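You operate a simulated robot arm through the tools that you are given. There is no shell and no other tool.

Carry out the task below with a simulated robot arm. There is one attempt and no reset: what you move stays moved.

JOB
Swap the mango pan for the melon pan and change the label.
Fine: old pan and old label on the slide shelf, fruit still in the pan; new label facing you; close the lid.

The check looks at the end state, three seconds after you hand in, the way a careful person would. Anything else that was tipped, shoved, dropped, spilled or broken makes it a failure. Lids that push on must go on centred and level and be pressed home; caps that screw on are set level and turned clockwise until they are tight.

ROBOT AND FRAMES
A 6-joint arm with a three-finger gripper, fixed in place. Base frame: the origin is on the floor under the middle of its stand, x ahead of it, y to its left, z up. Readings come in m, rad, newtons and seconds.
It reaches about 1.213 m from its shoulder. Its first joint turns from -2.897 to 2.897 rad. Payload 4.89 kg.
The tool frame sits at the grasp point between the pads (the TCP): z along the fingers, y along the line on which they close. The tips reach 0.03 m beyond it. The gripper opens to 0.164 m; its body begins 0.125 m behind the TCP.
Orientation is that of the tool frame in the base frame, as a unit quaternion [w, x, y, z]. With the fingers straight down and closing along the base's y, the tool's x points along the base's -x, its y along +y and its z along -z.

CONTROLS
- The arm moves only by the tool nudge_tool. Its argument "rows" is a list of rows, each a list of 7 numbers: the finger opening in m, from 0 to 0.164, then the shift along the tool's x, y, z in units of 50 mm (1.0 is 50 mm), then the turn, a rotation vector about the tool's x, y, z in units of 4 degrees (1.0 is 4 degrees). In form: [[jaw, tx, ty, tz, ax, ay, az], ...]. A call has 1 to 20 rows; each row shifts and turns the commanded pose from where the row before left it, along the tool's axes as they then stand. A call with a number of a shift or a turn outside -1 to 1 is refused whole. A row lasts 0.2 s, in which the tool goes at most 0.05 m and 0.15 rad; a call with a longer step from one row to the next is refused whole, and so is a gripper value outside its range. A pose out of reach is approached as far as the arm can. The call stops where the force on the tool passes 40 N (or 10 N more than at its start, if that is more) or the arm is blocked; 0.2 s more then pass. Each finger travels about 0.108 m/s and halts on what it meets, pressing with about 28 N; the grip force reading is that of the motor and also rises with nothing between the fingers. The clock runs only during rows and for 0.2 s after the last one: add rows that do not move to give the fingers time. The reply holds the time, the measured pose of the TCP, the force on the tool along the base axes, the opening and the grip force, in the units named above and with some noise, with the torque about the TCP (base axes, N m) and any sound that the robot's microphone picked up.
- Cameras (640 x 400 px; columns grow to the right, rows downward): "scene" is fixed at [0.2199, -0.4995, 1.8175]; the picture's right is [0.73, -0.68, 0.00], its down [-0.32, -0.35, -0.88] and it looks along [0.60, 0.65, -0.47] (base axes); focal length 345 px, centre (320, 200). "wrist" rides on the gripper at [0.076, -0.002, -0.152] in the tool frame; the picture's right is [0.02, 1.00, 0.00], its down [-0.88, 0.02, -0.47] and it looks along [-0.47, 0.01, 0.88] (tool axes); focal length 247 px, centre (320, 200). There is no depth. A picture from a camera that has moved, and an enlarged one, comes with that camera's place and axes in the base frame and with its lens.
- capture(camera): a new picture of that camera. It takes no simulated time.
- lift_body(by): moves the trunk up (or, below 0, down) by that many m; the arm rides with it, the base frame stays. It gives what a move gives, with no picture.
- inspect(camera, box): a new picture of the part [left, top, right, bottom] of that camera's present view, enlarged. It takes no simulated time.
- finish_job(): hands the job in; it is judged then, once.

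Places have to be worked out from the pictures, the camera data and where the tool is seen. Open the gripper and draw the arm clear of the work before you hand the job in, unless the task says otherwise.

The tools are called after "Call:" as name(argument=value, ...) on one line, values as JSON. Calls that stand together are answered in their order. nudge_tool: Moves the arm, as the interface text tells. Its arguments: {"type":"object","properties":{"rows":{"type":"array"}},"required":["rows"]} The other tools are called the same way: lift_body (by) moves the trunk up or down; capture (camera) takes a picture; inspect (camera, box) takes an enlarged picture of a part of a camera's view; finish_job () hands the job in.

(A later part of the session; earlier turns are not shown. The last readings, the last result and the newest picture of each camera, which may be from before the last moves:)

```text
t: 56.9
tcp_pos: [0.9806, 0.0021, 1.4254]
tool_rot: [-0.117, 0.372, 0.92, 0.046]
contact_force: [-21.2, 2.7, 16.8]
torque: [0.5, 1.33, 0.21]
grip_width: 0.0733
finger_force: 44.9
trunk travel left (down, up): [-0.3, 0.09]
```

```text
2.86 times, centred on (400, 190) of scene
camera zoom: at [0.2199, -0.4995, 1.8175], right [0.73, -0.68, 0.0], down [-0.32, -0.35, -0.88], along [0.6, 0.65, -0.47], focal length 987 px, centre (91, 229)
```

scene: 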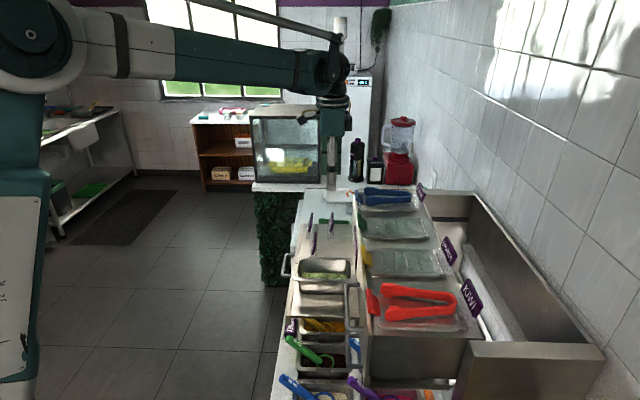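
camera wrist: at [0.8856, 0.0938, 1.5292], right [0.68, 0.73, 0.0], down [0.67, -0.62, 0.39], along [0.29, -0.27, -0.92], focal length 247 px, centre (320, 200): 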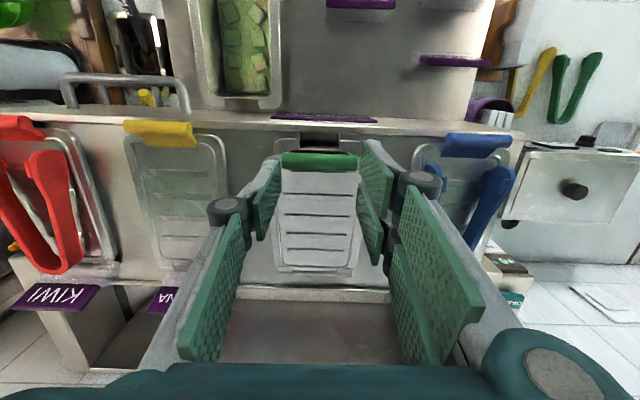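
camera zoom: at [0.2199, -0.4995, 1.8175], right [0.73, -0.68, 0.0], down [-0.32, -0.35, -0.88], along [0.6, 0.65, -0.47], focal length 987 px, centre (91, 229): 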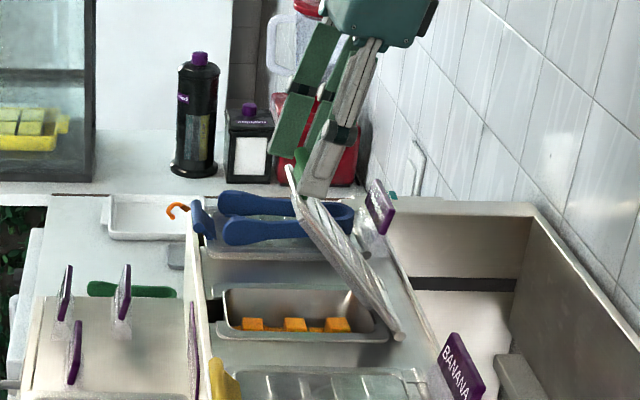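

About 55° open; the force shows I'm roughly 2 mm too close to the hinge. I'll ease outward and continue.

Call:
nudge_tool(rows=[[0.03, 0.028, -0.02, -0.029, 0, 0, 0], [0.03, -0.127, 0, -0.111, 0, 0.2, 0], [0.03, -0.127, 0, -0.111, 0, 0.2, 0], [0.03, -0.133, 0, -0.103, 0, 0.2, 0], [0.03, -0.133, 0, -0.103, 0, 0.2, 0]])

Call:
inspect(camera="scene", box=[340, 120, 460, 260])

```text
t: 58.1
tcp_pos: [1.0013, -0.0199, 1.4411]
tool_rot: [-0.142, 0.37, 0.916, 0.058]
contact_force: [-10.4, 3.4, 13.2]
torque: [0.62, 0.74, 0.41]
grip_width: 0.0733
finger_force: 45.6
trunk travel left (down, up): [-0.3, 0.09]
```

```text
2.86 times, centred on (400, 190) of scene
camera zoom: at [0.2199, -0.4995, 1.8175], right [0.73, -0.68, 0.0], down [-0.32, -0.35, -0.88], along [0.6, 0.65, -0.47], focal length 987 px, centre (91, 229)
```

zoom: 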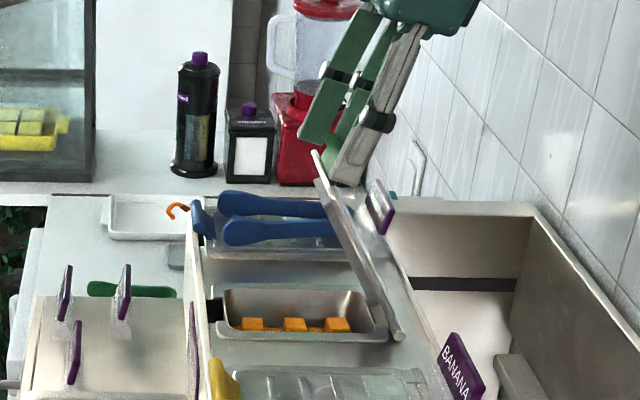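

About 65° open, still held. Same small outward correction and continue past 80°.

Call:
nudge_tool(rows=[[0.03, 0.015, 0, -0.021, 0, 0, 0], [0.03, -0.14, 0, -0.096, 0, 0.2, 0], [0.03, -0.14, 0, -0.096, 0, 0.2, 0], [0.03, -0.145, 0, -0.088, 0, 0.2, 0], [0.03, -0.145, 0, -0.088, 0, 0.2, 0], [0.03, -0.15, 0, -0.08, 0, 0.2, 0], [0.03, -0.15, 0, -0.08, 0, 0.2, 0]])

Call:
inspect(camera="scene", box=[340, 120, 460, 260])

```text
t: 59.7
tcp_pos: [1.0364, -0.0548, 1.4534]
tool_rot: [-0.18, 0.369, 0.909, 0.073]
contact_force: [-19.1, -11.1, 10.2]
torque: [0.09, 0.79, 0.28]
grip_width: 0.0734
finger_force: 45.4
trunk travel left (down, up): [-0.3, 0.09]
```

```text
2.86 times, centred on (400, 190) of scene
camera zoom: at [0.2199, -0.4995, 1.8175], right [0.73, -0.68, 0.0], down [-0.32, -0.35, -0.88], along [0.6, 0.65, -0.47], focal length 987 px, centre (91, 229)
```

zoom: 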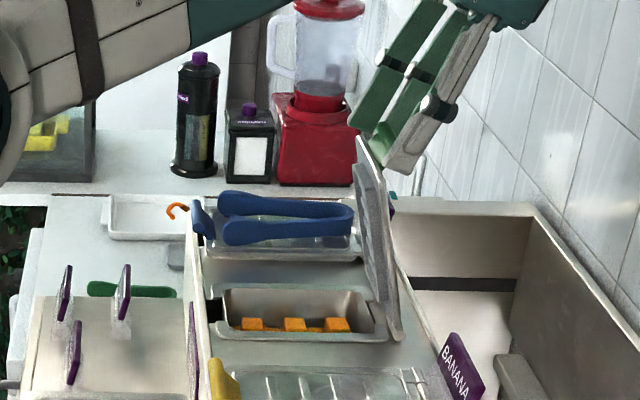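

About 80° open. I'll shift 1.5 mm to relieve the side force and continue past vertical.

Call:
nudge_tool(rows=[[0.03, 0, -0.03, -0.016, 0, 0, 0], [0.03, -0.155, 0, -0.068, 0, 0.2, 0], [0.03, -0.155, 0, -0.068, 0, 0.2, 0], [0.03, -0.159, 0, -0.058, 0, 0.2, 0], [0.03, -0.159, 0, -0.058, 0, 0.2, 0]])

Call:
inspect(camera="scene", box=[340, 120, 460, 260])

```text
t: 61.0
tcp_pos: [1.0618, -0.0795, 1.4545]
tool_rot: [-0.206, 0.365, 0.904, 0.082]
contact_force: [-3.8, -3.7, 11.7]
torque: [-0.35, 0.29, 0.3]
grip_width: 0.0731
finger_force: 44.9
trunk travel left (down, up): [-0.3, 0.09]
stopped in row 5: the force on the tool passed its limit at 41 N (the readings are from after the stop); the commanded pose is now the measured one
```

```text
2.86 times, centred on (400, 190) of scene
camera zoom: at [0.2199, -0.4995, 1.8175], right [0.73, -0.68, 0.0], down [-0.32, -0.35, -0.88], along [0.6, 0.65, -0.47], focal length 987 px, centre (91, 229)
```

zoom: 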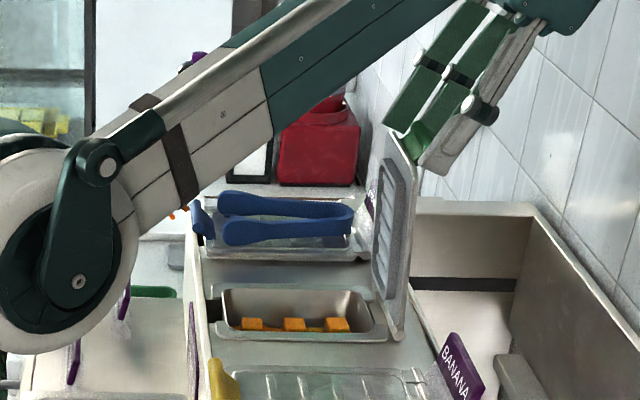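

The move stopped at 41 N with the lid around vertical. I'll check the whole scene and the wrist view before pushing further.

Call:
capture(camera="scene")

Call:
capture(camera="wrist")

Call:
nudge_tool(rows=[[0.03, 0, 0, 0, 0, 0, 0], [0.03, 0, 0, 0, 0, 0, 0]])

```text
taken
```

scene: 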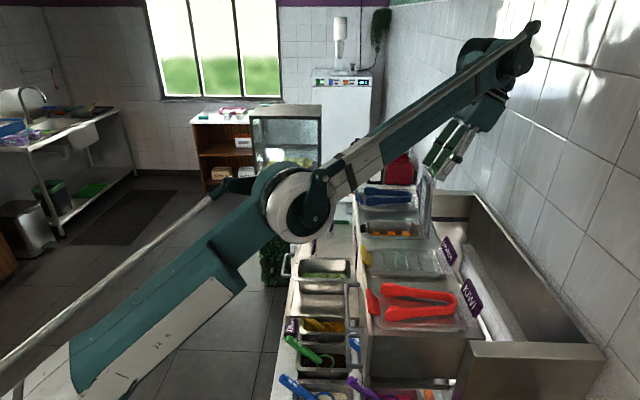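

```text
taken
camera wrist: at [1.0586, -0.0788, 1.6246], right [0.68, 0.73, 0.01], down [0.73, -0.68, 0.05], along [0.04, -0.02, -1.0], focal length 247 px, centre (320, 200)
```

wrist: 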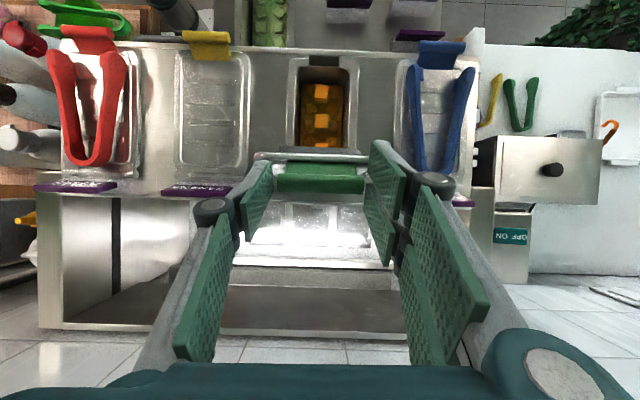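

```text
t: 61.6
tcp_pos: [1.0602, -0.0799, 1.4547]
tool_rot: [-0.206, 0.366, 0.904, 0.084]
contact_force: [-6.7, -4.4, 15.0]
torque: [0.21, 0.6, 0.39]
grip_width: 0.0731
finger_force: 45.1
trunk travel left (down, up): [-0.3, 0.09]
```

The elbow and surroundings look clear; the bar is now just behind the hinge line (about 91° open) and the remaining force is radial, implying the hinge is nearer z 1.26. I'll correct outward and go a further 5°.

Call:
nudge_tool(rows=[[0.03, 0.011, -0.015, -0.023, 0, 0, 0], [0.03, -0.102, 0, -0.042, 0, 0, 0], [0.03, -0.102, 0, -0.042, 0, 0, 0], [0.03, -0.102, 0, -0.042, 0, 0, 0]])

Call:
inspect(camera="scene", box=[340, 100, 480, 260])

```text
t: 62.6
tcp_pos: [1.0635, -0.0827, 1.4529]
tool_rot: [-0.206, 0.365, 0.904, 0.083]
contact_force: [3.9, 7.6, 22.8]
torque: [0.87, 0.22, 0.35]
grip_width: 0.0731
finger_force: 44.8
out of reach, approached as far as the arm can: row 3, 4
trunk travel left (down, up): [-0.3, 0.09]
```

```text
2.50 times, centred on (410, 180) of scene
camera zoom: at [0.2199, -0.4995, 1.8175], right [0.73, -0.68, 0.0], down [-0.32, -0.35, -0.88], along [0.6, 0.65, -0.47], focal length 863 px, centre (95, 250)
```

zoom: 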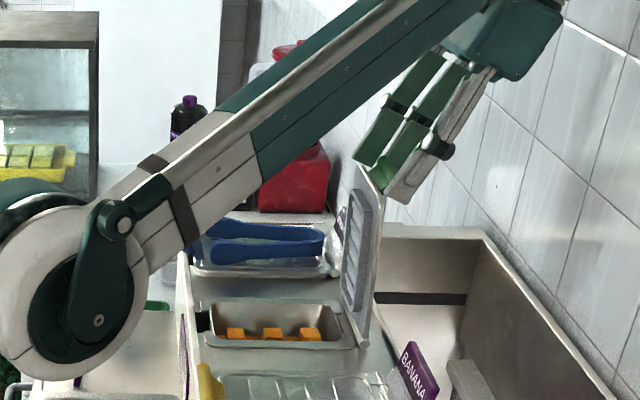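

The arm has hit its reach limit with this much tilt. I'll zoom in to measure the lid's true angle before deciding how to release it.

Call:
inspect(camera="scene", box=[400, 150, 450, 250])

Call:
capture(camera="wrist")

```text
4.00 times, centred on (425, 200) of scene
camera zoom: at [0.2199, -0.4995, 1.8175], right [0.73, -0.68, 0.0], down [-0.32, -0.35, -0.88], along [0.6, 0.65, -0.47], focal length 1381 px, centre (-100, 200)
```

zoom: 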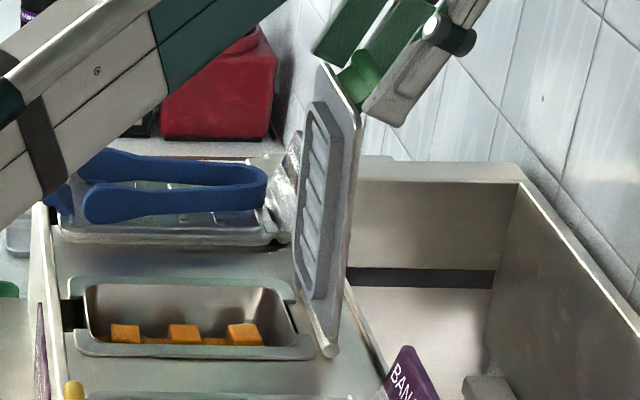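

```text
taken
camera wrist: at [1.0607, -0.0813, 1.6244], right [0.68, 0.73, 0.01], down [0.73, -0.68, 0.05], along [0.04, -0.02, -1.0], focal length 247 px, centre (320, 200)
```

wrist: 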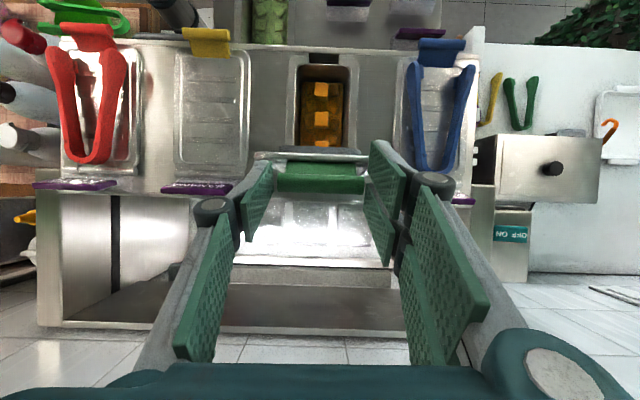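

The lid measures about 86–88°, just short of vertical, so it would fall shut if released. I'll reduce the tool's tilt (which frees reach) while holding the bar, then push further back.

Call:
nudge_tool(rows=[[0.03, 0, 0, 0, 0, -0.5, 0], [0.03, 0, 0, 0, 0, -0.5, 0], [0.03, 0, 0, 0, 0, -0.5, 0], [0.03, 0, 0, 0, 0, -0.5, 0]])

Call:
nudge_tool(rows=[[0.03, -0.095, 0, -0.03, 0, 0, 0], [0.03, -0.095, 0, -0.03, 0, 0, 0]])

Call:
inspect(camera="scene", box=[400, 150, 450, 250])

```text
t: 63.7
tcp_pos: [1.0628, -0.0807, 1.4545]
tool_rot: [-0.141, 0.37, 0.916, 0.058]
contact_force: [1.5, 1.5, 20.6]
torque: [2.03, -1.26, -0.47]
grip_width: 0.0732
finger_force: 44.5
trunk travel left (down, up): [-0.3, 0.09]
stopped in row 4: the force on the tool passed its limit at 43 N (the readings are from after the stop); the commanded pose is now the measured one
```

```text
t: 64.3
tcp_pos: [1.069, -0.0872, 1.4548]
tool_rot: [-0.142, 0.37, 0.916, 0.058]
contact_force: [0.9, 8.7, 27.8]
torque: [2.69, -0.25, 0.07]
grip_width: 0.0733
finger_force: 45.0
trunk travel left (down, up): [-0.3, 0.09]
```

```text
4.00 times, centred on (425, 200) of scene
camera zoom: at [0.2199, -0.4995, 1.8175], right [0.73, -0.68, 0.0], down [-0.32, -0.35, -0.88], along [0.6, 0.65, -0.47], focal length 1381 px, centre (-100, 200)
```

zoom: 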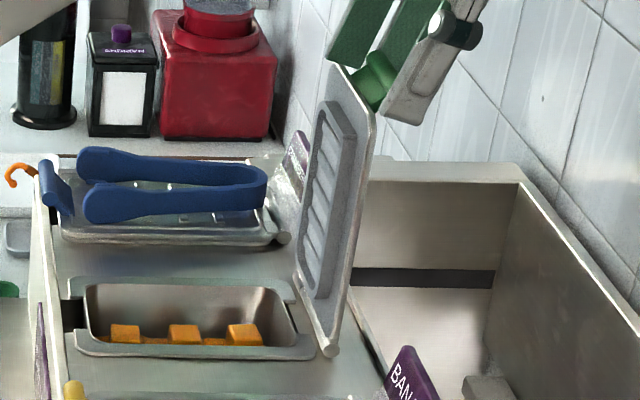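

The lid is now almost vertical and reach has improved. I'll ease upward slightly and push further back.

Call:
nudge_tool(rows=[[0.03, 0.01, -0.01, -0.03, 0, 0, 0], [0.03, -0.095, 0, -0.032, 0, 0, 0], [0.03, -0.095, 0, -0.032, 0, 0, 0]])

Call:
nudge_tool(rows=[[0.03, -0.095, 0, -0.025, 0, 0, 0], [0.03, -0.095, 0, -0.025, 0, 0, 0]])

Call:
inspect(camera="scene", box=[400, 150, 450, 250])

```text
t: 65.1
tcp_pos: [1.0791, -0.0964, 1.4539]
tool_rot: [-0.142, 0.371, 0.916, 0.057]
contact_force: [-9.7, 1.1, -9.4]
torque: [1.35, 0.3, -0.25]
grip_width: 0.0733
finger_force: 45.2
trunk travel left (down, up): [-0.3, 0.09]
```

```text
t: 65.8
tcp_pos: [1.0844, -0.1022, 1.4534]
tool_rot: [-0.143, 0.37, 0.916, 0.057]
contact_force: [-23.3, 5.9, -20.4]
torque: [-0.07, 0.38, 0.11]
grip_width: 0.0735
finger_force: 45.1
trunk travel left (down, up): [-0.3, 0.09]
stopped in row 2: the force on the tool passed its limit at 41 N (the readings are from after the stop); the commanded pose is now the measured one
```

```text
4.00 times, centred on (425, 200) of scene
camera zoom: at [0.2199, -0.4995, 1.8175], right [0.73, -0.68, 0.0], down [-0.32, -0.35, -0.88], along [0.6, 0.65, -0.47], focal length 1381 px, centre (-100, 200)
```

zoom: 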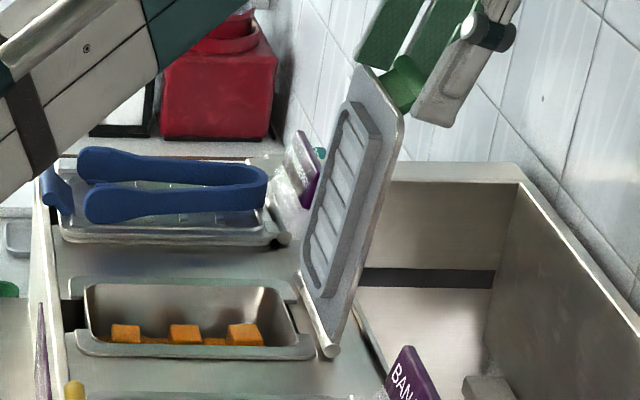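

The lid is now about 5° past vertical. I'll drop 2 mm to release the radial pull and see whether it is against its stop.

Call:
nudge_tool(rows=[[0.03, -0.012, 0, 0.036, 0, 0, 0], [0.03, 0, 0, 0, 0, 0, 0]])

Call:
inspect(camera="scene", box=[400, 150, 450, 250])

Call:
capture(camera="wrist")

Call:
capture(camera="scene")

```text
t: 66.4
tcp_pos: [1.0842, -0.1011, 1.453]
tool_rot: [-0.142, 0.369, 0.917, 0.057]
contact_force: [-1.5, 8.9, 21.3]
torque: [0.18, 0.61, 0.22]
grip_width: 0.0733
finger_force: 45.0
trunk travel left (down, up): [-0.3, 0.09]
```

```text
4.00 times, centred on (425, 200) of scene
camera zoom: at [0.2199, -0.4995, 1.8175], right [0.73, -0.68, 0.0], down [-0.32, -0.35, -0.88], along [0.6, 0.65, -0.47], focal length 1381 px, centre (-100, 200)
```

zoom: 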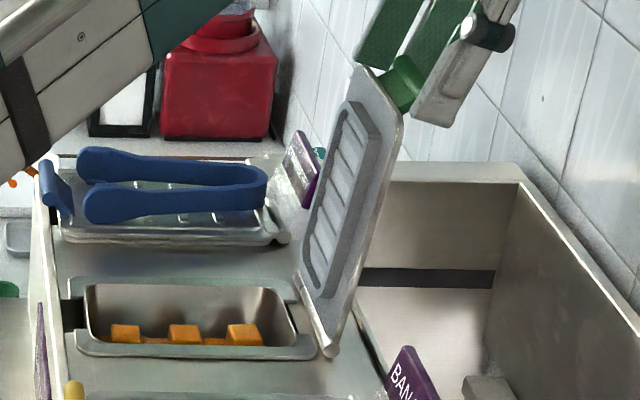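

```text
taken
camera wrist: at [1.0641, -0.0855, 1.6224], right [0.68, 0.73, 0.01], down [0.72, -0.67, 0.18], along [0.14, -0.12, -0.98], focal length 247 px, centre (320, 200)
```

wrist: 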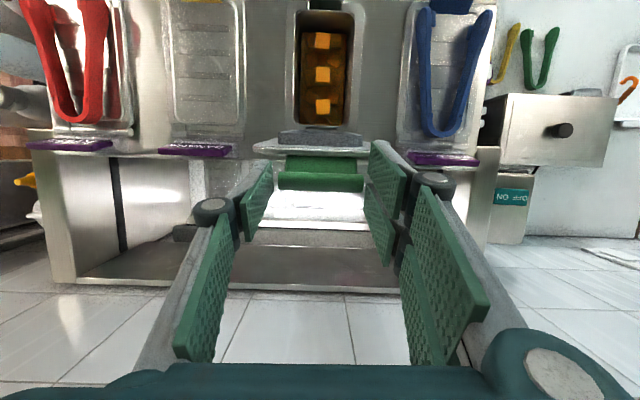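

```text
taken
```

scene: 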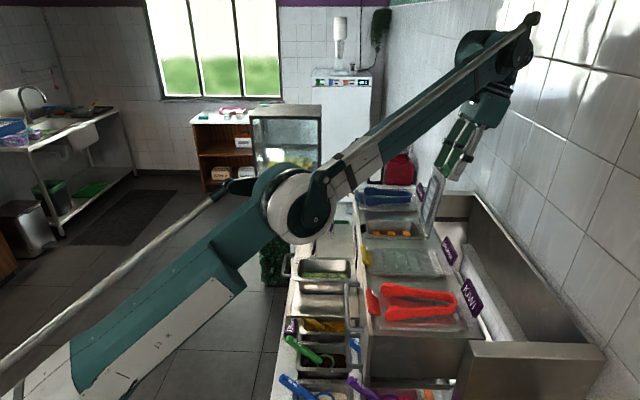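

About 95–96° open. I'll take out the residual 1 mm and push a little further to feel for a stop.

Call:
nudge_tool(rows=[[0.03, 0.006, 0, -0.02, 0, 0, 0], [0.03, -0.08, 0, -0.018, 0, 0, 0], [0.03, -0.08, 0, -0.018, 0, 0, 0]])

Call:
inspect(camera="scene", box=[400, 150, 450, 250])

```text
t: 67.2
tcp_pos: [1.0844, -0.1007, 1.4538]
tool_rot: [-0.142, 0.369, 0.917, 0.058]
contact_force: [-7.7, 9.4, 13.0]
torque: [0.55, 0.41, 0.48]
grip_width: 0.073
finger_force: 45.0
out of reach, approached as far as the arm can: row 3
trunk travel left (down, up): [-0.3, 0.09]
stopped in row 3: the force on the tool passed its limit at 43 N (the readings are from after the stop); the commanded pose is now the measured one
```

```text
4.00 times, centred on (425, 200) of scene
camera zoom: at [0.2199, -0.4995, 1.8175], right [0.73, -0.68, 0.0], down [-0.32, -0.35, -0.88], along [0.6, 0.65, -0.47], focal length 1381 px, centre (-100, 200)
```

zoom: 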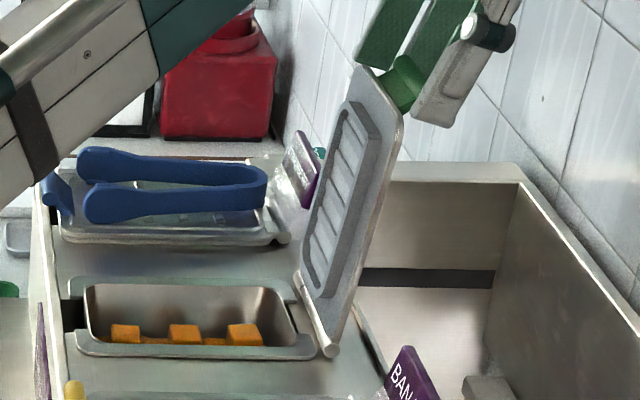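

The lid won't go further, likely at its stop about 5° past vertical. I'll open the fingers and see whether it stays.

Call:
nudge_tool(rows=[[0.08, 0, 0, 0, 0, 0, 0], [0.095, 0, 0, 0, 0, 0, 0], [0.095, 0, 0, 0, 0, 0, 0]])

Call:
inspect(camera="scene", box=[400, 150, 450, 250])

Call:
inspect(camera="wrist", box=[220, 100, 420, 260])

```text
t: 68.0
tcp_pos: [1.0858, -0.1046, 1.452]
tool_rot: [-0.142, 0.369, 0.917, 0.059]
contact_force: [0.0, -0.5, -0.9]
torque: [-0.04, -0.04, 0.03]
grip_width: 0.0952
finger_force: 0.0
trunk travel left (down, up): [-0.3, 0.09]
```

```text
4.00 times, centred on (425, 200) of scene
camera zoom: at [0.2199, -0.4995, 1.8175], right [0.73, -0.68, 0.0], down [-0.32, -0.35, -0.88], along [0.6, 0.65, -0.47], focal length 1381 px, centre (-100, 200)
```

zoom: 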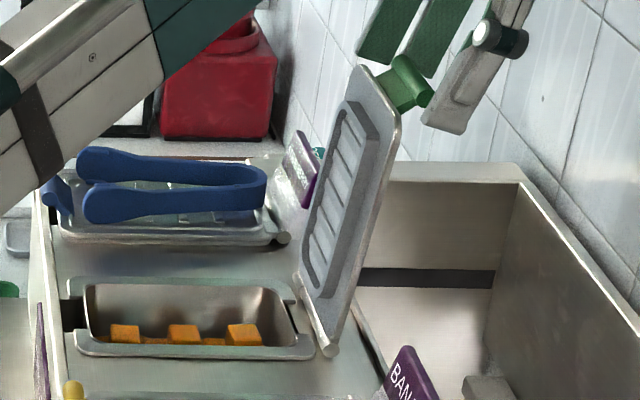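

```text
2.50 times, centred on (320, 180) of wrist
camera zoom: at [1.0663, -0.0884, 1.6203], right [0.68, 0.73, 0.01], down [0.72, -0.67, 0.18], along [0.14, -0.12, -0.98], focal length 617 px, centre (320, 250)
```

zoom: 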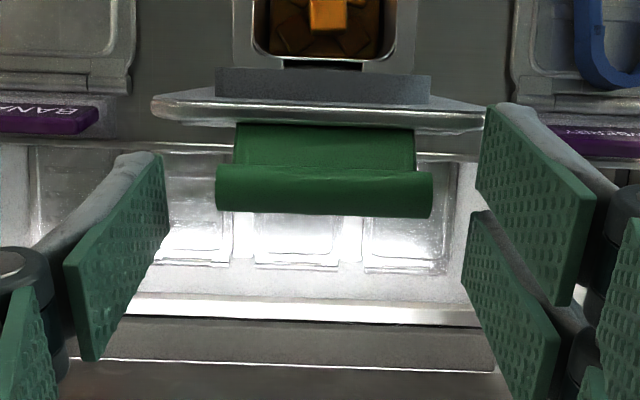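

The lid rests on its stop, open by itself. I'll raise the tool straight up off the bar while levelling it, then come forward clear of the lid.

Call:
nudge_tool(rows=[[0.1, 0.12, 0, -0.38, 0, 0, 0], [0.1, 0.17, 0, -0.57, 0, -0.5, 0], [0.1, 0.16, 0, -0.57, 0, -0.8, 0], [0.1, 0.13, 0, -0.58, 0, -0.8, 0], [0.1, 0.1, 0, -0.59, 0, -0.8, 0], [0.1, 0.5, 0, -0.3, 0, -0.8, 0], [0.1, 0.8, 0, 0, 0, -0.7, 0], [0.1, 0.9, 0, 0, 0, 0, 0], [0.1, 0.9, 0, 0, 0, 0, 0], [0.1, 0.9, 0, 0, 0, 0, 0]])

Call:
capture(camera="scene")

Call:
capture(camera="wrist")

```text
t: 70.2
tcp_pos: [0.9549, 0.037, 1.6056]
tool_rot: [-0.003, 0.374, 0.928, 0.0]
contact_force: [0.8, -1.1, 0.2]
torque: [0.14, 0.13, 0.0]
grip_width: 0.1002
finger_force: 0.1
out of reach, approached as far as the arm can: row 1, 2, 4, 5, 9, 10
trunk travel left (down, up): [-0.3, 0.09]
```

```text
taken
```

scene: 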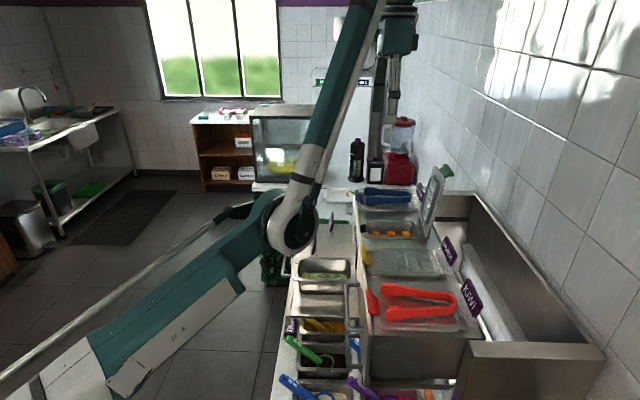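

```text
taken
camera wrist: at [0.8999, 0.0869, 1.7594], right [0.68, 0.74, 0.0], down [0.65, -0.6, 0.47], along [0.34, -0.32, -0.88], focal length 247 px, centre (320, 200)
```

wrist: 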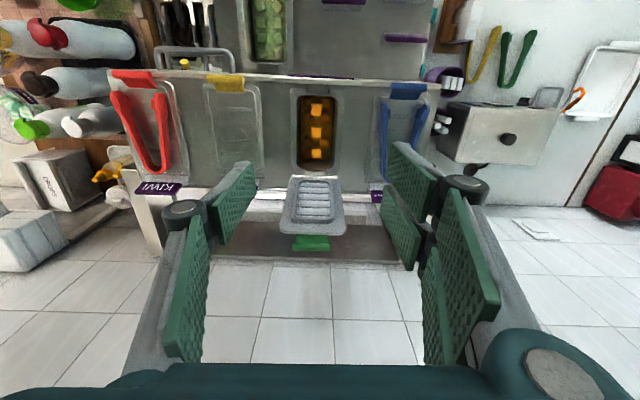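

The lid stays open and the fruit pan is exposed, but the arm has folded into an elbow-low posture that would hit the counter later. I'll raise the tool high to straighten the arm in free space so it can fold back elbow-up.

Call:
nudge_tool(rows=[[0.1, 0.3, 0, -0.9, 0, 0, 0], [0.1, 0.3, 0, -0.9, 0, 0, 0], [0.1, 0.3, 0, -0.9, 0, 0, 0], [0.1, 0.3, 0, -0.9, 0, 0, 0]])

Call:
capture(camera="scene")

```text
t: 71.2
tcp_pos: [0.9067, 0.0789, 1.7853]
tool_rot: [0.001, 0.374, 0.927, 0.001]
contact_force: [-8.2, -0.8, 6.4]
torque: [0.22, -1.33, 0.01]
grip_width: 0.1002
finger_force: 0.1
out of reach, approached as far as the arm can: row 4
trunk travel left (down, up): [-0.3, 0.09]
```

```text
taken
```

scene: 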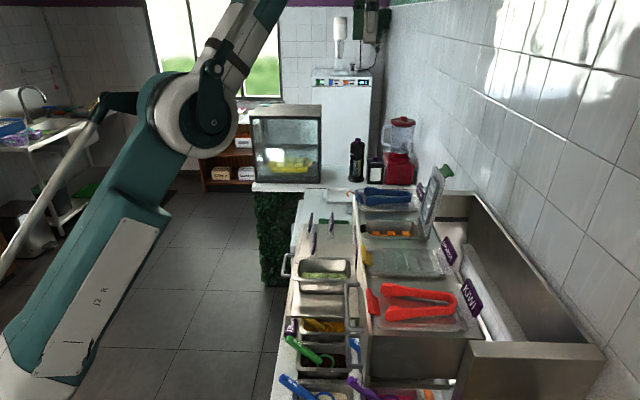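

The arm is nearly straight now. I'll move inward toward the base and see which way the elbow folds.

Call:
nudge_tool(rows=[[0.1, 0.5, -0.57, 0, 0, 0, 0], [0.1, 0.5, -0.57, 0, 0, 0, 0], [0.1, 0.5, -0.57, 0, 0, 0, 0]])

Call:
capture(camera="scene")

```text
t: 72.0
tcp_pos: [0.8419, 0.0728, 1.8164]
tool_rot: [-0.003, 0.374, 0.927, 0.0]
contact_force: [3.3, -0.2, -2.8]
torque: [-0.05, 0.54, 0.01]
grip_width: 0.0997
finger_force: 0.0
out of reach, approached as far as the arm can: row 2, 3
trunk travel left (down, up): [-0.3, 0.09]
```

```text
taken
```

scene: 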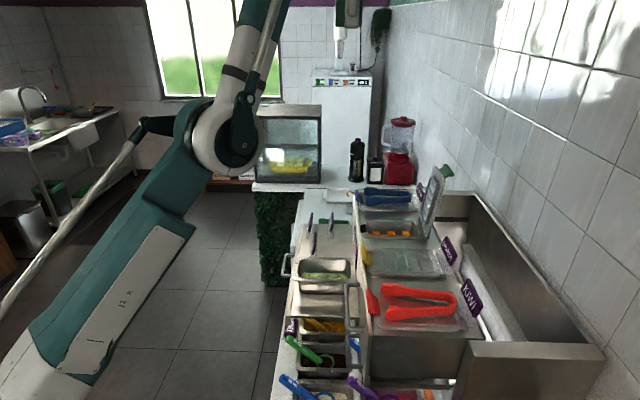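

The elbow folded the low way again and hit its limit. I'll stretch outward past full reach and come back in along the same line, which should let the elbow pass through straight to the other side.

Call:
nudge_tool(rows=[[0.1, -0.45, 0.52, -0.7, 0, 0, 0], [0.1, -0.45, 0.52, -0.7, 0, 0, 0], [0.1, -0.45, 0.52, -0.7, 0, 0, 0], [0.1, 0.45, -0.52, 0.7, 0, 0, 0], [0.1, 0.45, -0.52, 0.7, 0, 0, 0], [0.1, 0.45, -0.52, 0.7, 0, 0, 0], [0.1, 0.45, -0.52, 0.7, 0, 0, 0], [0.1, 0.45, -0.52, 0.7, 0, 0, 0]])

Call:
capture(camera="scene")

```text
t: 73.8
tcp_pos: [0.8382, 0.0733, 1.8187]
tool_rot: [-0.002, 0.374, 0.928, 0.001]
contact_force: [0.8, -0.9, -0.3]
torque: [-0.04, 0.12, -0.02]
grip_width: 0.1
finger_force: 0.0
out of reach, approached as far as the arm can: row 1, 2, 3, 4, 5, 6, 7, 8
trunk travel left (down, up): [-0.3, 0.09]
```

```text
taken
```

scene: 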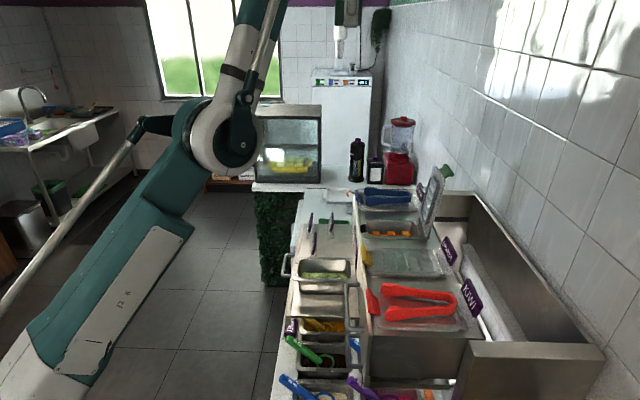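

The commanded pose had drifted inward of the real one, so that stretch barely reached straight. I'll command a longer outward stretch and look at the elbow there.

Call:
nudge_tool(rows=[[0.1, -0.45, 0.52, -0.7, 0, 0, 0], [0.1, -0.45, 0.52, -0.7, 0, 0, 0], [0.1, -0.45, 0.52, -0.7, 0, 0, 0], [0.1, -0.45, 0.52, -0.7, 0, 0, 0], [0.1, -0.45, 0.52, -0.7, 0, 0, 0], [0.1, -0.45, 0.52, -0.7, 0, 0, 0], [0.1, -0.45, 0.52, -0.7, 0, 0, 0]])

Call:
capture(camera="scene")

```text
t: 75.4
tcp_pos: [0.8528, 0.0753, 1.8335]
tool_rot: [-0.001, 0.374, 0.928, 0.002]
contact_force: [-0.3, -0.9, 0.7]
torque: [0.02, -0.05, 0.02]
grip_width: 0.1002
finger_force: 0.1
out of reach, approached as far as the arm can: row 1, 2, 3, 4, 5, 6, 7
trunk travel left (down, up): [-0.3, 0.09]
```

```text
taken
```

scene: 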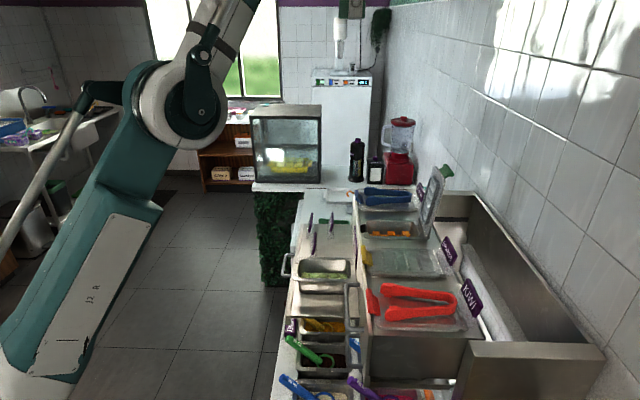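

The arm is straight here. I'll now bring the commanded pose back to the reachable shell and then inward and down, and see how the elbow folds.

Call:
nudge_tool(rows=[[0.1, 0.45, -0.52, 0.7, 0, 0, 0], [0.1, 0.45, -0.52, 0.7, 0, 0, 0], [0.1, 0.45, -0.52, 0.7, 0, 0, 0], [0.1, 0.45, -0.52, 0.7, 0, 0, 0], [0.1, 0.45, -0.52, 0.7, 0, 0, 0], [0.1, 0.45, -0.52, 0.7, 0, 0, 0]])

Call:
capture(camera="scene")

```text
t: 76.8
tcp_pos: [0.8396, 0.0739, 1.8186]
tool_rot: [0.0, 0.374, 0.928, 0.002]
contact_force: [-0.3, 0.6, 0.1]
torque: [0.0, -0.1, 0.01]
grip_width: 0.1001
finger_force: 0.1
out of reach, approached as far as the arm can: row 1, 2, 3, 4, 5, 6
trunk travel left (down, up): [-0.3, 0.09]
```

```text
taken
```

scene: 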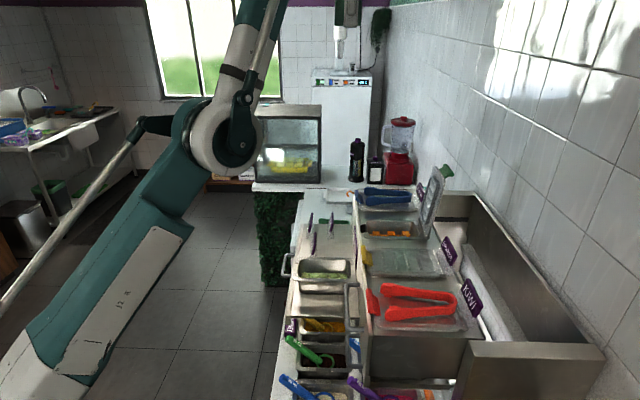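

The elbow keeps folding low; with the tool vertical the wrist likely limits the stretch. I'll swing the tool up to point outward about its wrist (in the free space up here), which should let the arm straighten fully.

Call:
nudge_tool(rows=[[0.1, -0.247, 0.285, 0, -0.756, -0.655, 0], [0.1, -0.247, 0.285, 0, -0.756, -0.655, 0], [0.1, -0.247, 0.285, 0, -0.756, -0.655, 0], [0.1, -0.247, 0.285, 0, -0.756, -0.655, 0], [0.1, -0.247, 0.285, 0, -0.756, -0.655, 0], [0.1, -0.247, 0.285, 0, -0.756, -0.655, 0], [0.1, -0.247, 0.285, 0, -0.756, -0.655, 0], [0.1, -0.247, 0.285, 0, -0.756, -0.655, 0], [0.1, -0.247, 0.285, 0, -0.756, -0.655, 0], [0.1, -0.247, 0.285, 0, -0.756, -0.655, 0]])

Call:
capture(camera="scene")

```text
t: 79.0
tcp_pos: [1.0275, 0.0919, 1.8885]
tool_rot: [0.302, 0.353, 0.872, 0.157]
contact_force: [0.7, 0.2, -0.1]
torque: [0.0, -0.01, -0.02]
grip_width: 0.1
finger_force: 0.1
out of reach, approached as far as the arm can: row 3, 5, 7, 9
trunk travel left (down, up): [-0.3, 0.09]
```

```text
taken
```

scene: 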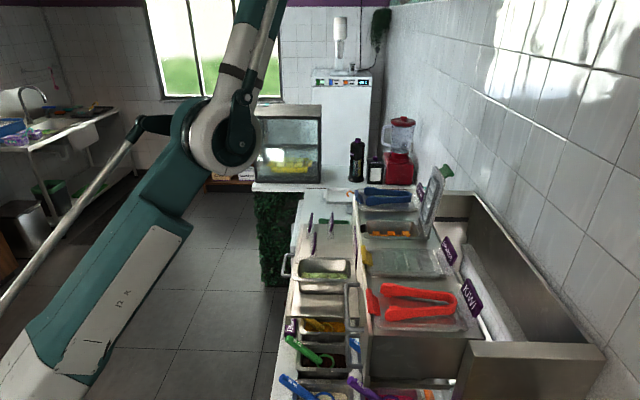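

The wrist is freed up now. I'll stretch outward along the arm's line.

Call:
nudge_tool(rows=[[0.1, -0.63, 0.73, -0.08, 0, 0, 0], [0.1, -0.63, 0.73, -0.08, 0, 0, 0], [0.1, -0.63, 0.73, -0.08, 0, 0, 0], [0.1, -0.63, 0.73, -0.08, 0, 0, 0]])

Call:
capture(camera="scene")

```text
t: 80.0
tcp_pos: [1.0418, 0.0934, 1.9042]
tool_rot: [0.304, 0.352, 0.871, 0.158]
contact_force: [-2.4, 0.8, 1.3]
torque: [0.01, -0.11, 0.0]
grip_width: 0.0997
finger_force: 0.2
out of reach, approached as far as the arm can: row 1, 2, 3, 4
trunk travel left (down, up): [-0.3, 0.09]
```

```text
taken
```

scene: 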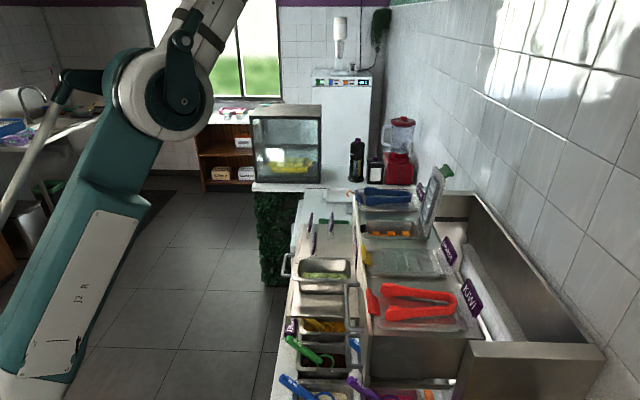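

The elbow now appears to be on the upper side (forearm less steep than the upper arm). I'll come back inward and check that it keeps folding upward.

Call:
nudge_tool(rows=[[0.1, 0.63, -0.73, 0.08, 0, 0, 0], [0.1, 0.63, -0.73, 0.08, 0, 0, 0], [0.1, 0.63, -0.73, 0.08, 0, 0, 0], [0.1, 0.63, -0.73, 0.08, 0, 0, 0], [0.1, 0.63, -0.73, 0.08, 0, 0, 0], [0.1, 0.63, -0.73, 0.08, 0, 0, 0]])

Call:
capture(camera="scene")

```text
t: 81.4
tcp_pos: [0.8358, 0.0764, 1.6966]
tool_rot: [0.303, 0.352, 0.872, 0.157]
contact_force: [0.1, 0.7, -0.6]
torque: [0.0, 0.03, 0.02]
grip_width: 0.1
finger_force: 0.1
trunk travel left (down, up): [-0.3, 0.09]
```

```text
taken
```

scene: 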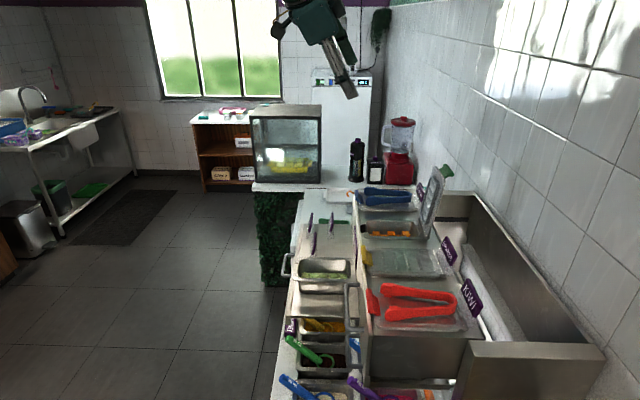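

The arm is back in its elbow-up posture and tracking normally. I'll swing the tool back to vertical, and raise the trunk to gain reach margin for later.

Call:
nudge_tool(rows=[[0.1, 0.1, -0.12, 0, 0.756, 0.655, 0], [0.1, 0.1, -0.12, 0, 0.756, 0.655, 0], [0.1, 0.1, -0.12, 0, 0.756, 0.655, 0], [0.1, 0.1, -0.12, 0, 0.756, 0.655, 0], [0.1, 0.1, -0.12, 0, 0.756, 0.655, 0], [0.1, 0.1, -0.12, 0, 0.756, 0.655, 0], [0.1, 0.1, -0.12, 0, 0.756, 0.655, 0], [0.1, 0.1, -0.12, 0, 0.756, 0.655, 0], [0.1, 0.1, -0.12, 0, 0.756, 0.655, 0], [0.1, 0.1, -0.12, 0, 0.756, 0.655, 0]])

Call:
lift_body(by=0.08)

Call:
capture(camera="scene")

Call:
capture(camera="wrist")

```text
t: 83.6
tcp_pos: [0.7657, 0.0669, 1.6703]
tool_rot: [-0.001, 0.374, 0.927, 0.0]
contact_force: [0.5, 0.6, 0.1]
torque: [0.01, 0.03, 0.02]
grip_width: 0.1003
finger_force: 0.1
trunk travel left (down, up): [-0.3, 0.09]
```

```text
t: 84.8
tcp_pos: [0.7658, 0.0668, 1.7513]
tool_rot: [-0.001, 0.374, 0.927, 0.001]
contact_force: [-0.1, 0.0, 0.2]
torque: [0.0, 0.01, 0.01]
grip_width: 0.1003
finger_force: 0.0
trunk travel left (down, up): [-0.38, 0.01]
```

```text
taken
```

scene: 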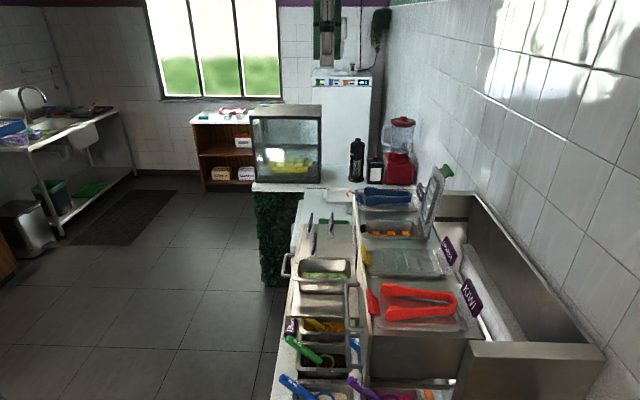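

```text
taken
camera wrist: at [0.7109, 0.1173, 1.904], right [0.68, 0.74, 0.0], down [0.65, -0.6, 0.47], along [0.35, -0.32, -0.88], focal length 247 px, centre (320, 200)
```

wrist: 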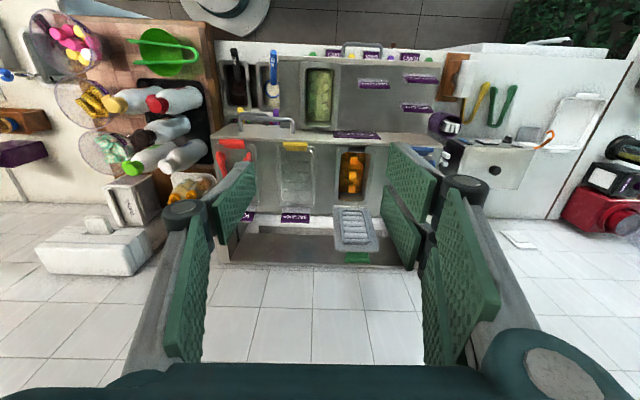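

All clear. Now I'll study the mango pan in its well from both cameras.

Call:
inspect(camera="wrist", box=[290, 130, 400, 210])

Call:
inspect(camera="scene", box=[345, 205, 445, 255])

Call:
inspect(camera="wrist", box=[270, 50, 450, 150])

```text
5.00 times, centred on (345, 170) of wrist
camera zoom: at [0.7109, 0.1173, 1.904], right [0.68, 0.74, 0.0], down [0.65, -0.6, 0.47], along [0.35, -0.32, -0.88], focal length 1235 px, centre (195, 350)
```

zoom: 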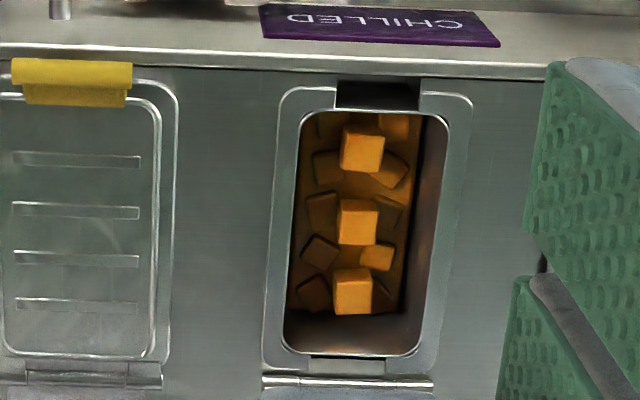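

```text
6.40 times, centred on (395, 230) of scene
camera zoom: at [0.2199, -0.4995, 1.8175], right [0.73, -0.68, 0.0], down [-0.32, -0.35, -0.88], along [0.6, 0.65, -0.47], focal length 2210 px, centre (-160, 8)
```

zoom: 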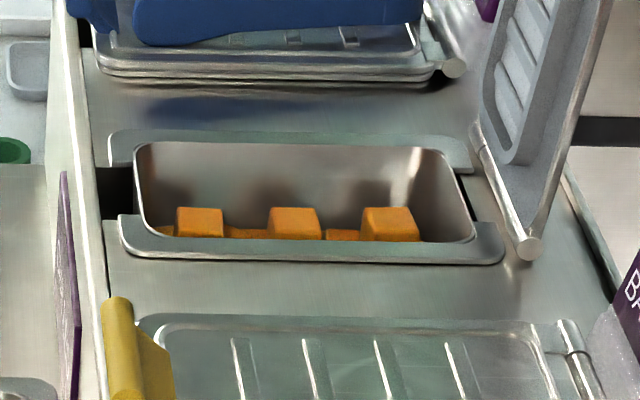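

```text
3.56 times, centred on (360, 100) of wrist
camera zoom: at [0.7109, 0.1173, 1.904], right [0.68, 0.74, 0.0], down [0.65, -0.6, 0.47], along [0.35, -0.32, -0.88], focal length 878 px, centre (178, 556)
```

zoom: 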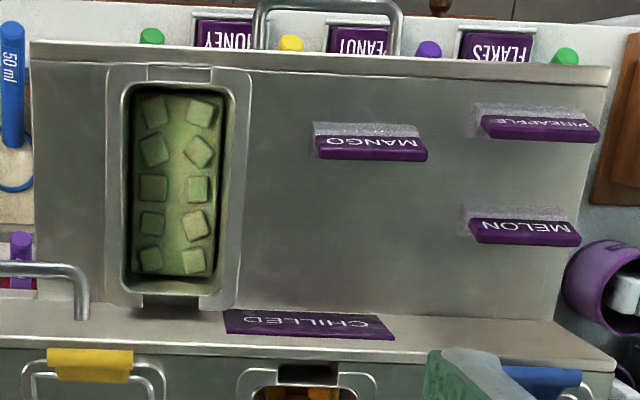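

The pan (about 106 mm wide over its side flanges, centre at u≈0.681, n≈-0.706) sits with flanges on the deck. With the lid open the label spot isn't reachable, and the shelf's free space is taken by the MANGO label, so I'll stage the mango pan on the flat banana lid, put the melon pan in, then move the mango pan to the melon pan's old spot. I'll go above the mango pan now.

Call:
nudge_tool(rows=[[0.11, -0.507, 0.25, 0.75, 0, 0, 0], [0.12, -0.507, 0.25, 0.75, 0, 0, 0], [0.13, -0.507, 0.25, 0.75, 0, 0, 0], [0.135, -0.507, 0.25, 0.75, 0, 0, 0], [0.135, -0.507, 0.25, 0.75, 0, 0, 0], [0.135, -0.507, 0.25, 0.75, 0, 0, 0], [0.135, -0.507, 0.25, 0.75, 0, 0, 0], [0.135, -0.507, 0.25, 0.75, 0, 0, 0], [0.135, 0, 0, 0, 0, 0, 0]])

Call:
capture(camera="wrist")

Call:
capture(camera="scene")

Call:
inspect(camera="scene", box=[350, 215, 430, 255])

```text
t: 86.8
tcp_pos: [0.9826, 0.0001, 1.4508]
tool_rot: [-0.002, 0.373, 0.928, 0.0]
contact_force: [1.2, 0.7, -0.4]
torque: [0.04, 0.25, 0.01]
grip_width: 0.1351
finger_force: 0.1
trunk travel left (down, up): [-0.38, 0.01]
```

```text
taken
camera wrist: at [0.9276, 0.0511, 1.6033], right [0.68, 0.74, 0.0], down [0.65, -0.6, 0.47], along [0.35, -0.32, -0.88], focal length 247 px, centre (320, 200)
```

wrist: 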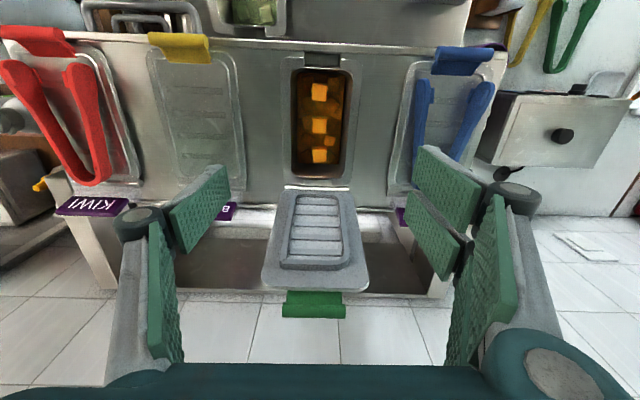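

```text
taken
```

scene: 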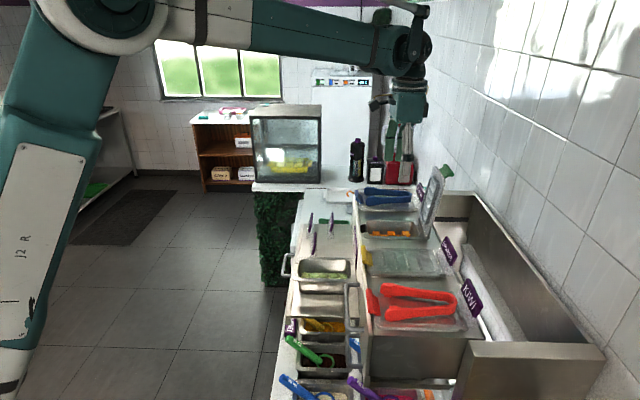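

```text
8.00 times, centred on (390, 235) of scene
camera zoom: at [0.2199, -0.4995, 1.8175], right [0.73, -0.68, 0.0], down [-0.32, -0.35, -0.88], along [0.6, 0.65, -0.47], focal length 2762 px, centre (-240, -80)
```

zoom: 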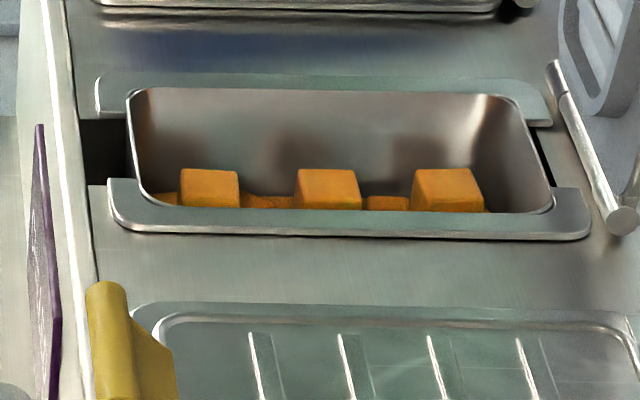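

The side flanges stand about 4 mm above the deck, so I'll grip across them with the fingertips right down at deck level. First I'll lower to just above and check alignment.

Call:
nudge_tool(rows=[[0.135, 0, 0, 0.9, 0, 0, 0], [0.135, 0, 0, 0.9, 0, 0, 0], [0.135, 0, 0, 0.9, 0, 0, 0], [0.135, 0, 0, 0, 0, 0, 0]])

Call:
capture(camera="wrist")

Call:
inspect(camera="wrist", box=[220, 60, 420, 220])

Call:
inspect(camera="scene", box=[350, 170, 450, 260])

```text
t: 87.8
tcp_pos: [0.9816, 0.0017, 1.314]
tool_rot: [-0.001, 0.374, 0.927, 0.001]
contact_force: [-0.7, -0.2, -0.7]
torque: [-0.01, 0.05, 0.02]
grip_width: 0.1349
finger_force: 0.0
trunk travel left (down, up): [-0.38, 0.01]
```

```text
taken
camera wrist: at [0.9261, 0.0517, 1.4679], right [0.68, 0.74, 0.0], down [0.65, -0.6, 0.47], along [0.35, -0.32, -0.88], focal length 247 px, centre (320, 200)
```

wrist: 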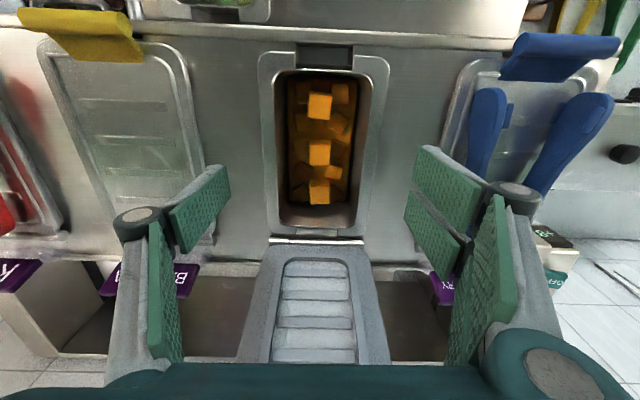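

```text
2.50 times, centred on (320, 140) of wrist
camera zoom: at [0.9261, 0.0517, 1.4679], right [0.68, 0.74, 0.0], down [0.65, -0.6, 0.47], along [0.35, -0.32, -0.88], focal length 617 px, centre (320, 350)
```

zoom: 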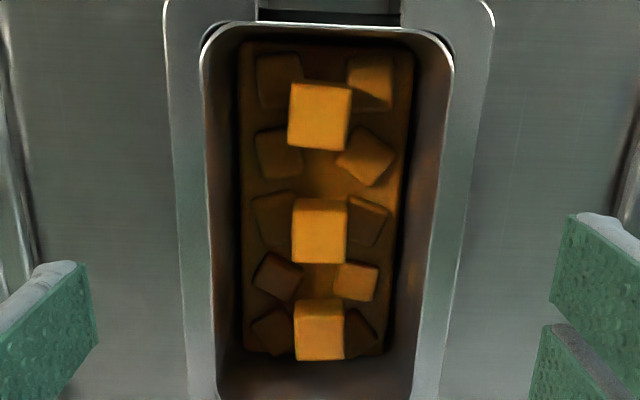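

```text
4.44 times, centred on (400, 215) of scene
camera zoom: at [0.2199, -0.4995, 1.8175], right [0.73, -0.68, 0.0], down [-0.32, -0.35, -0.88], along [0.6, 0.65, -0.47], focal length 1535 px, centre (-36, 133)
```

zoom: 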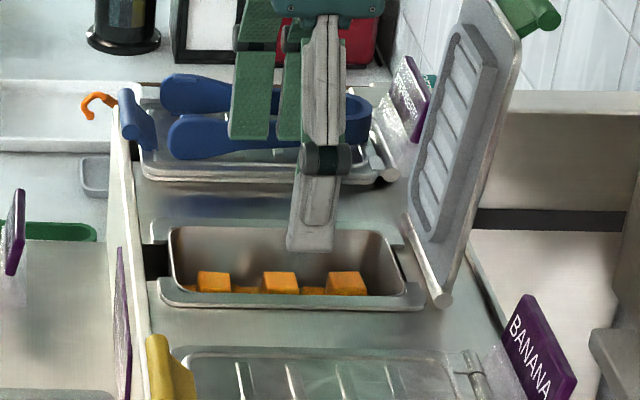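

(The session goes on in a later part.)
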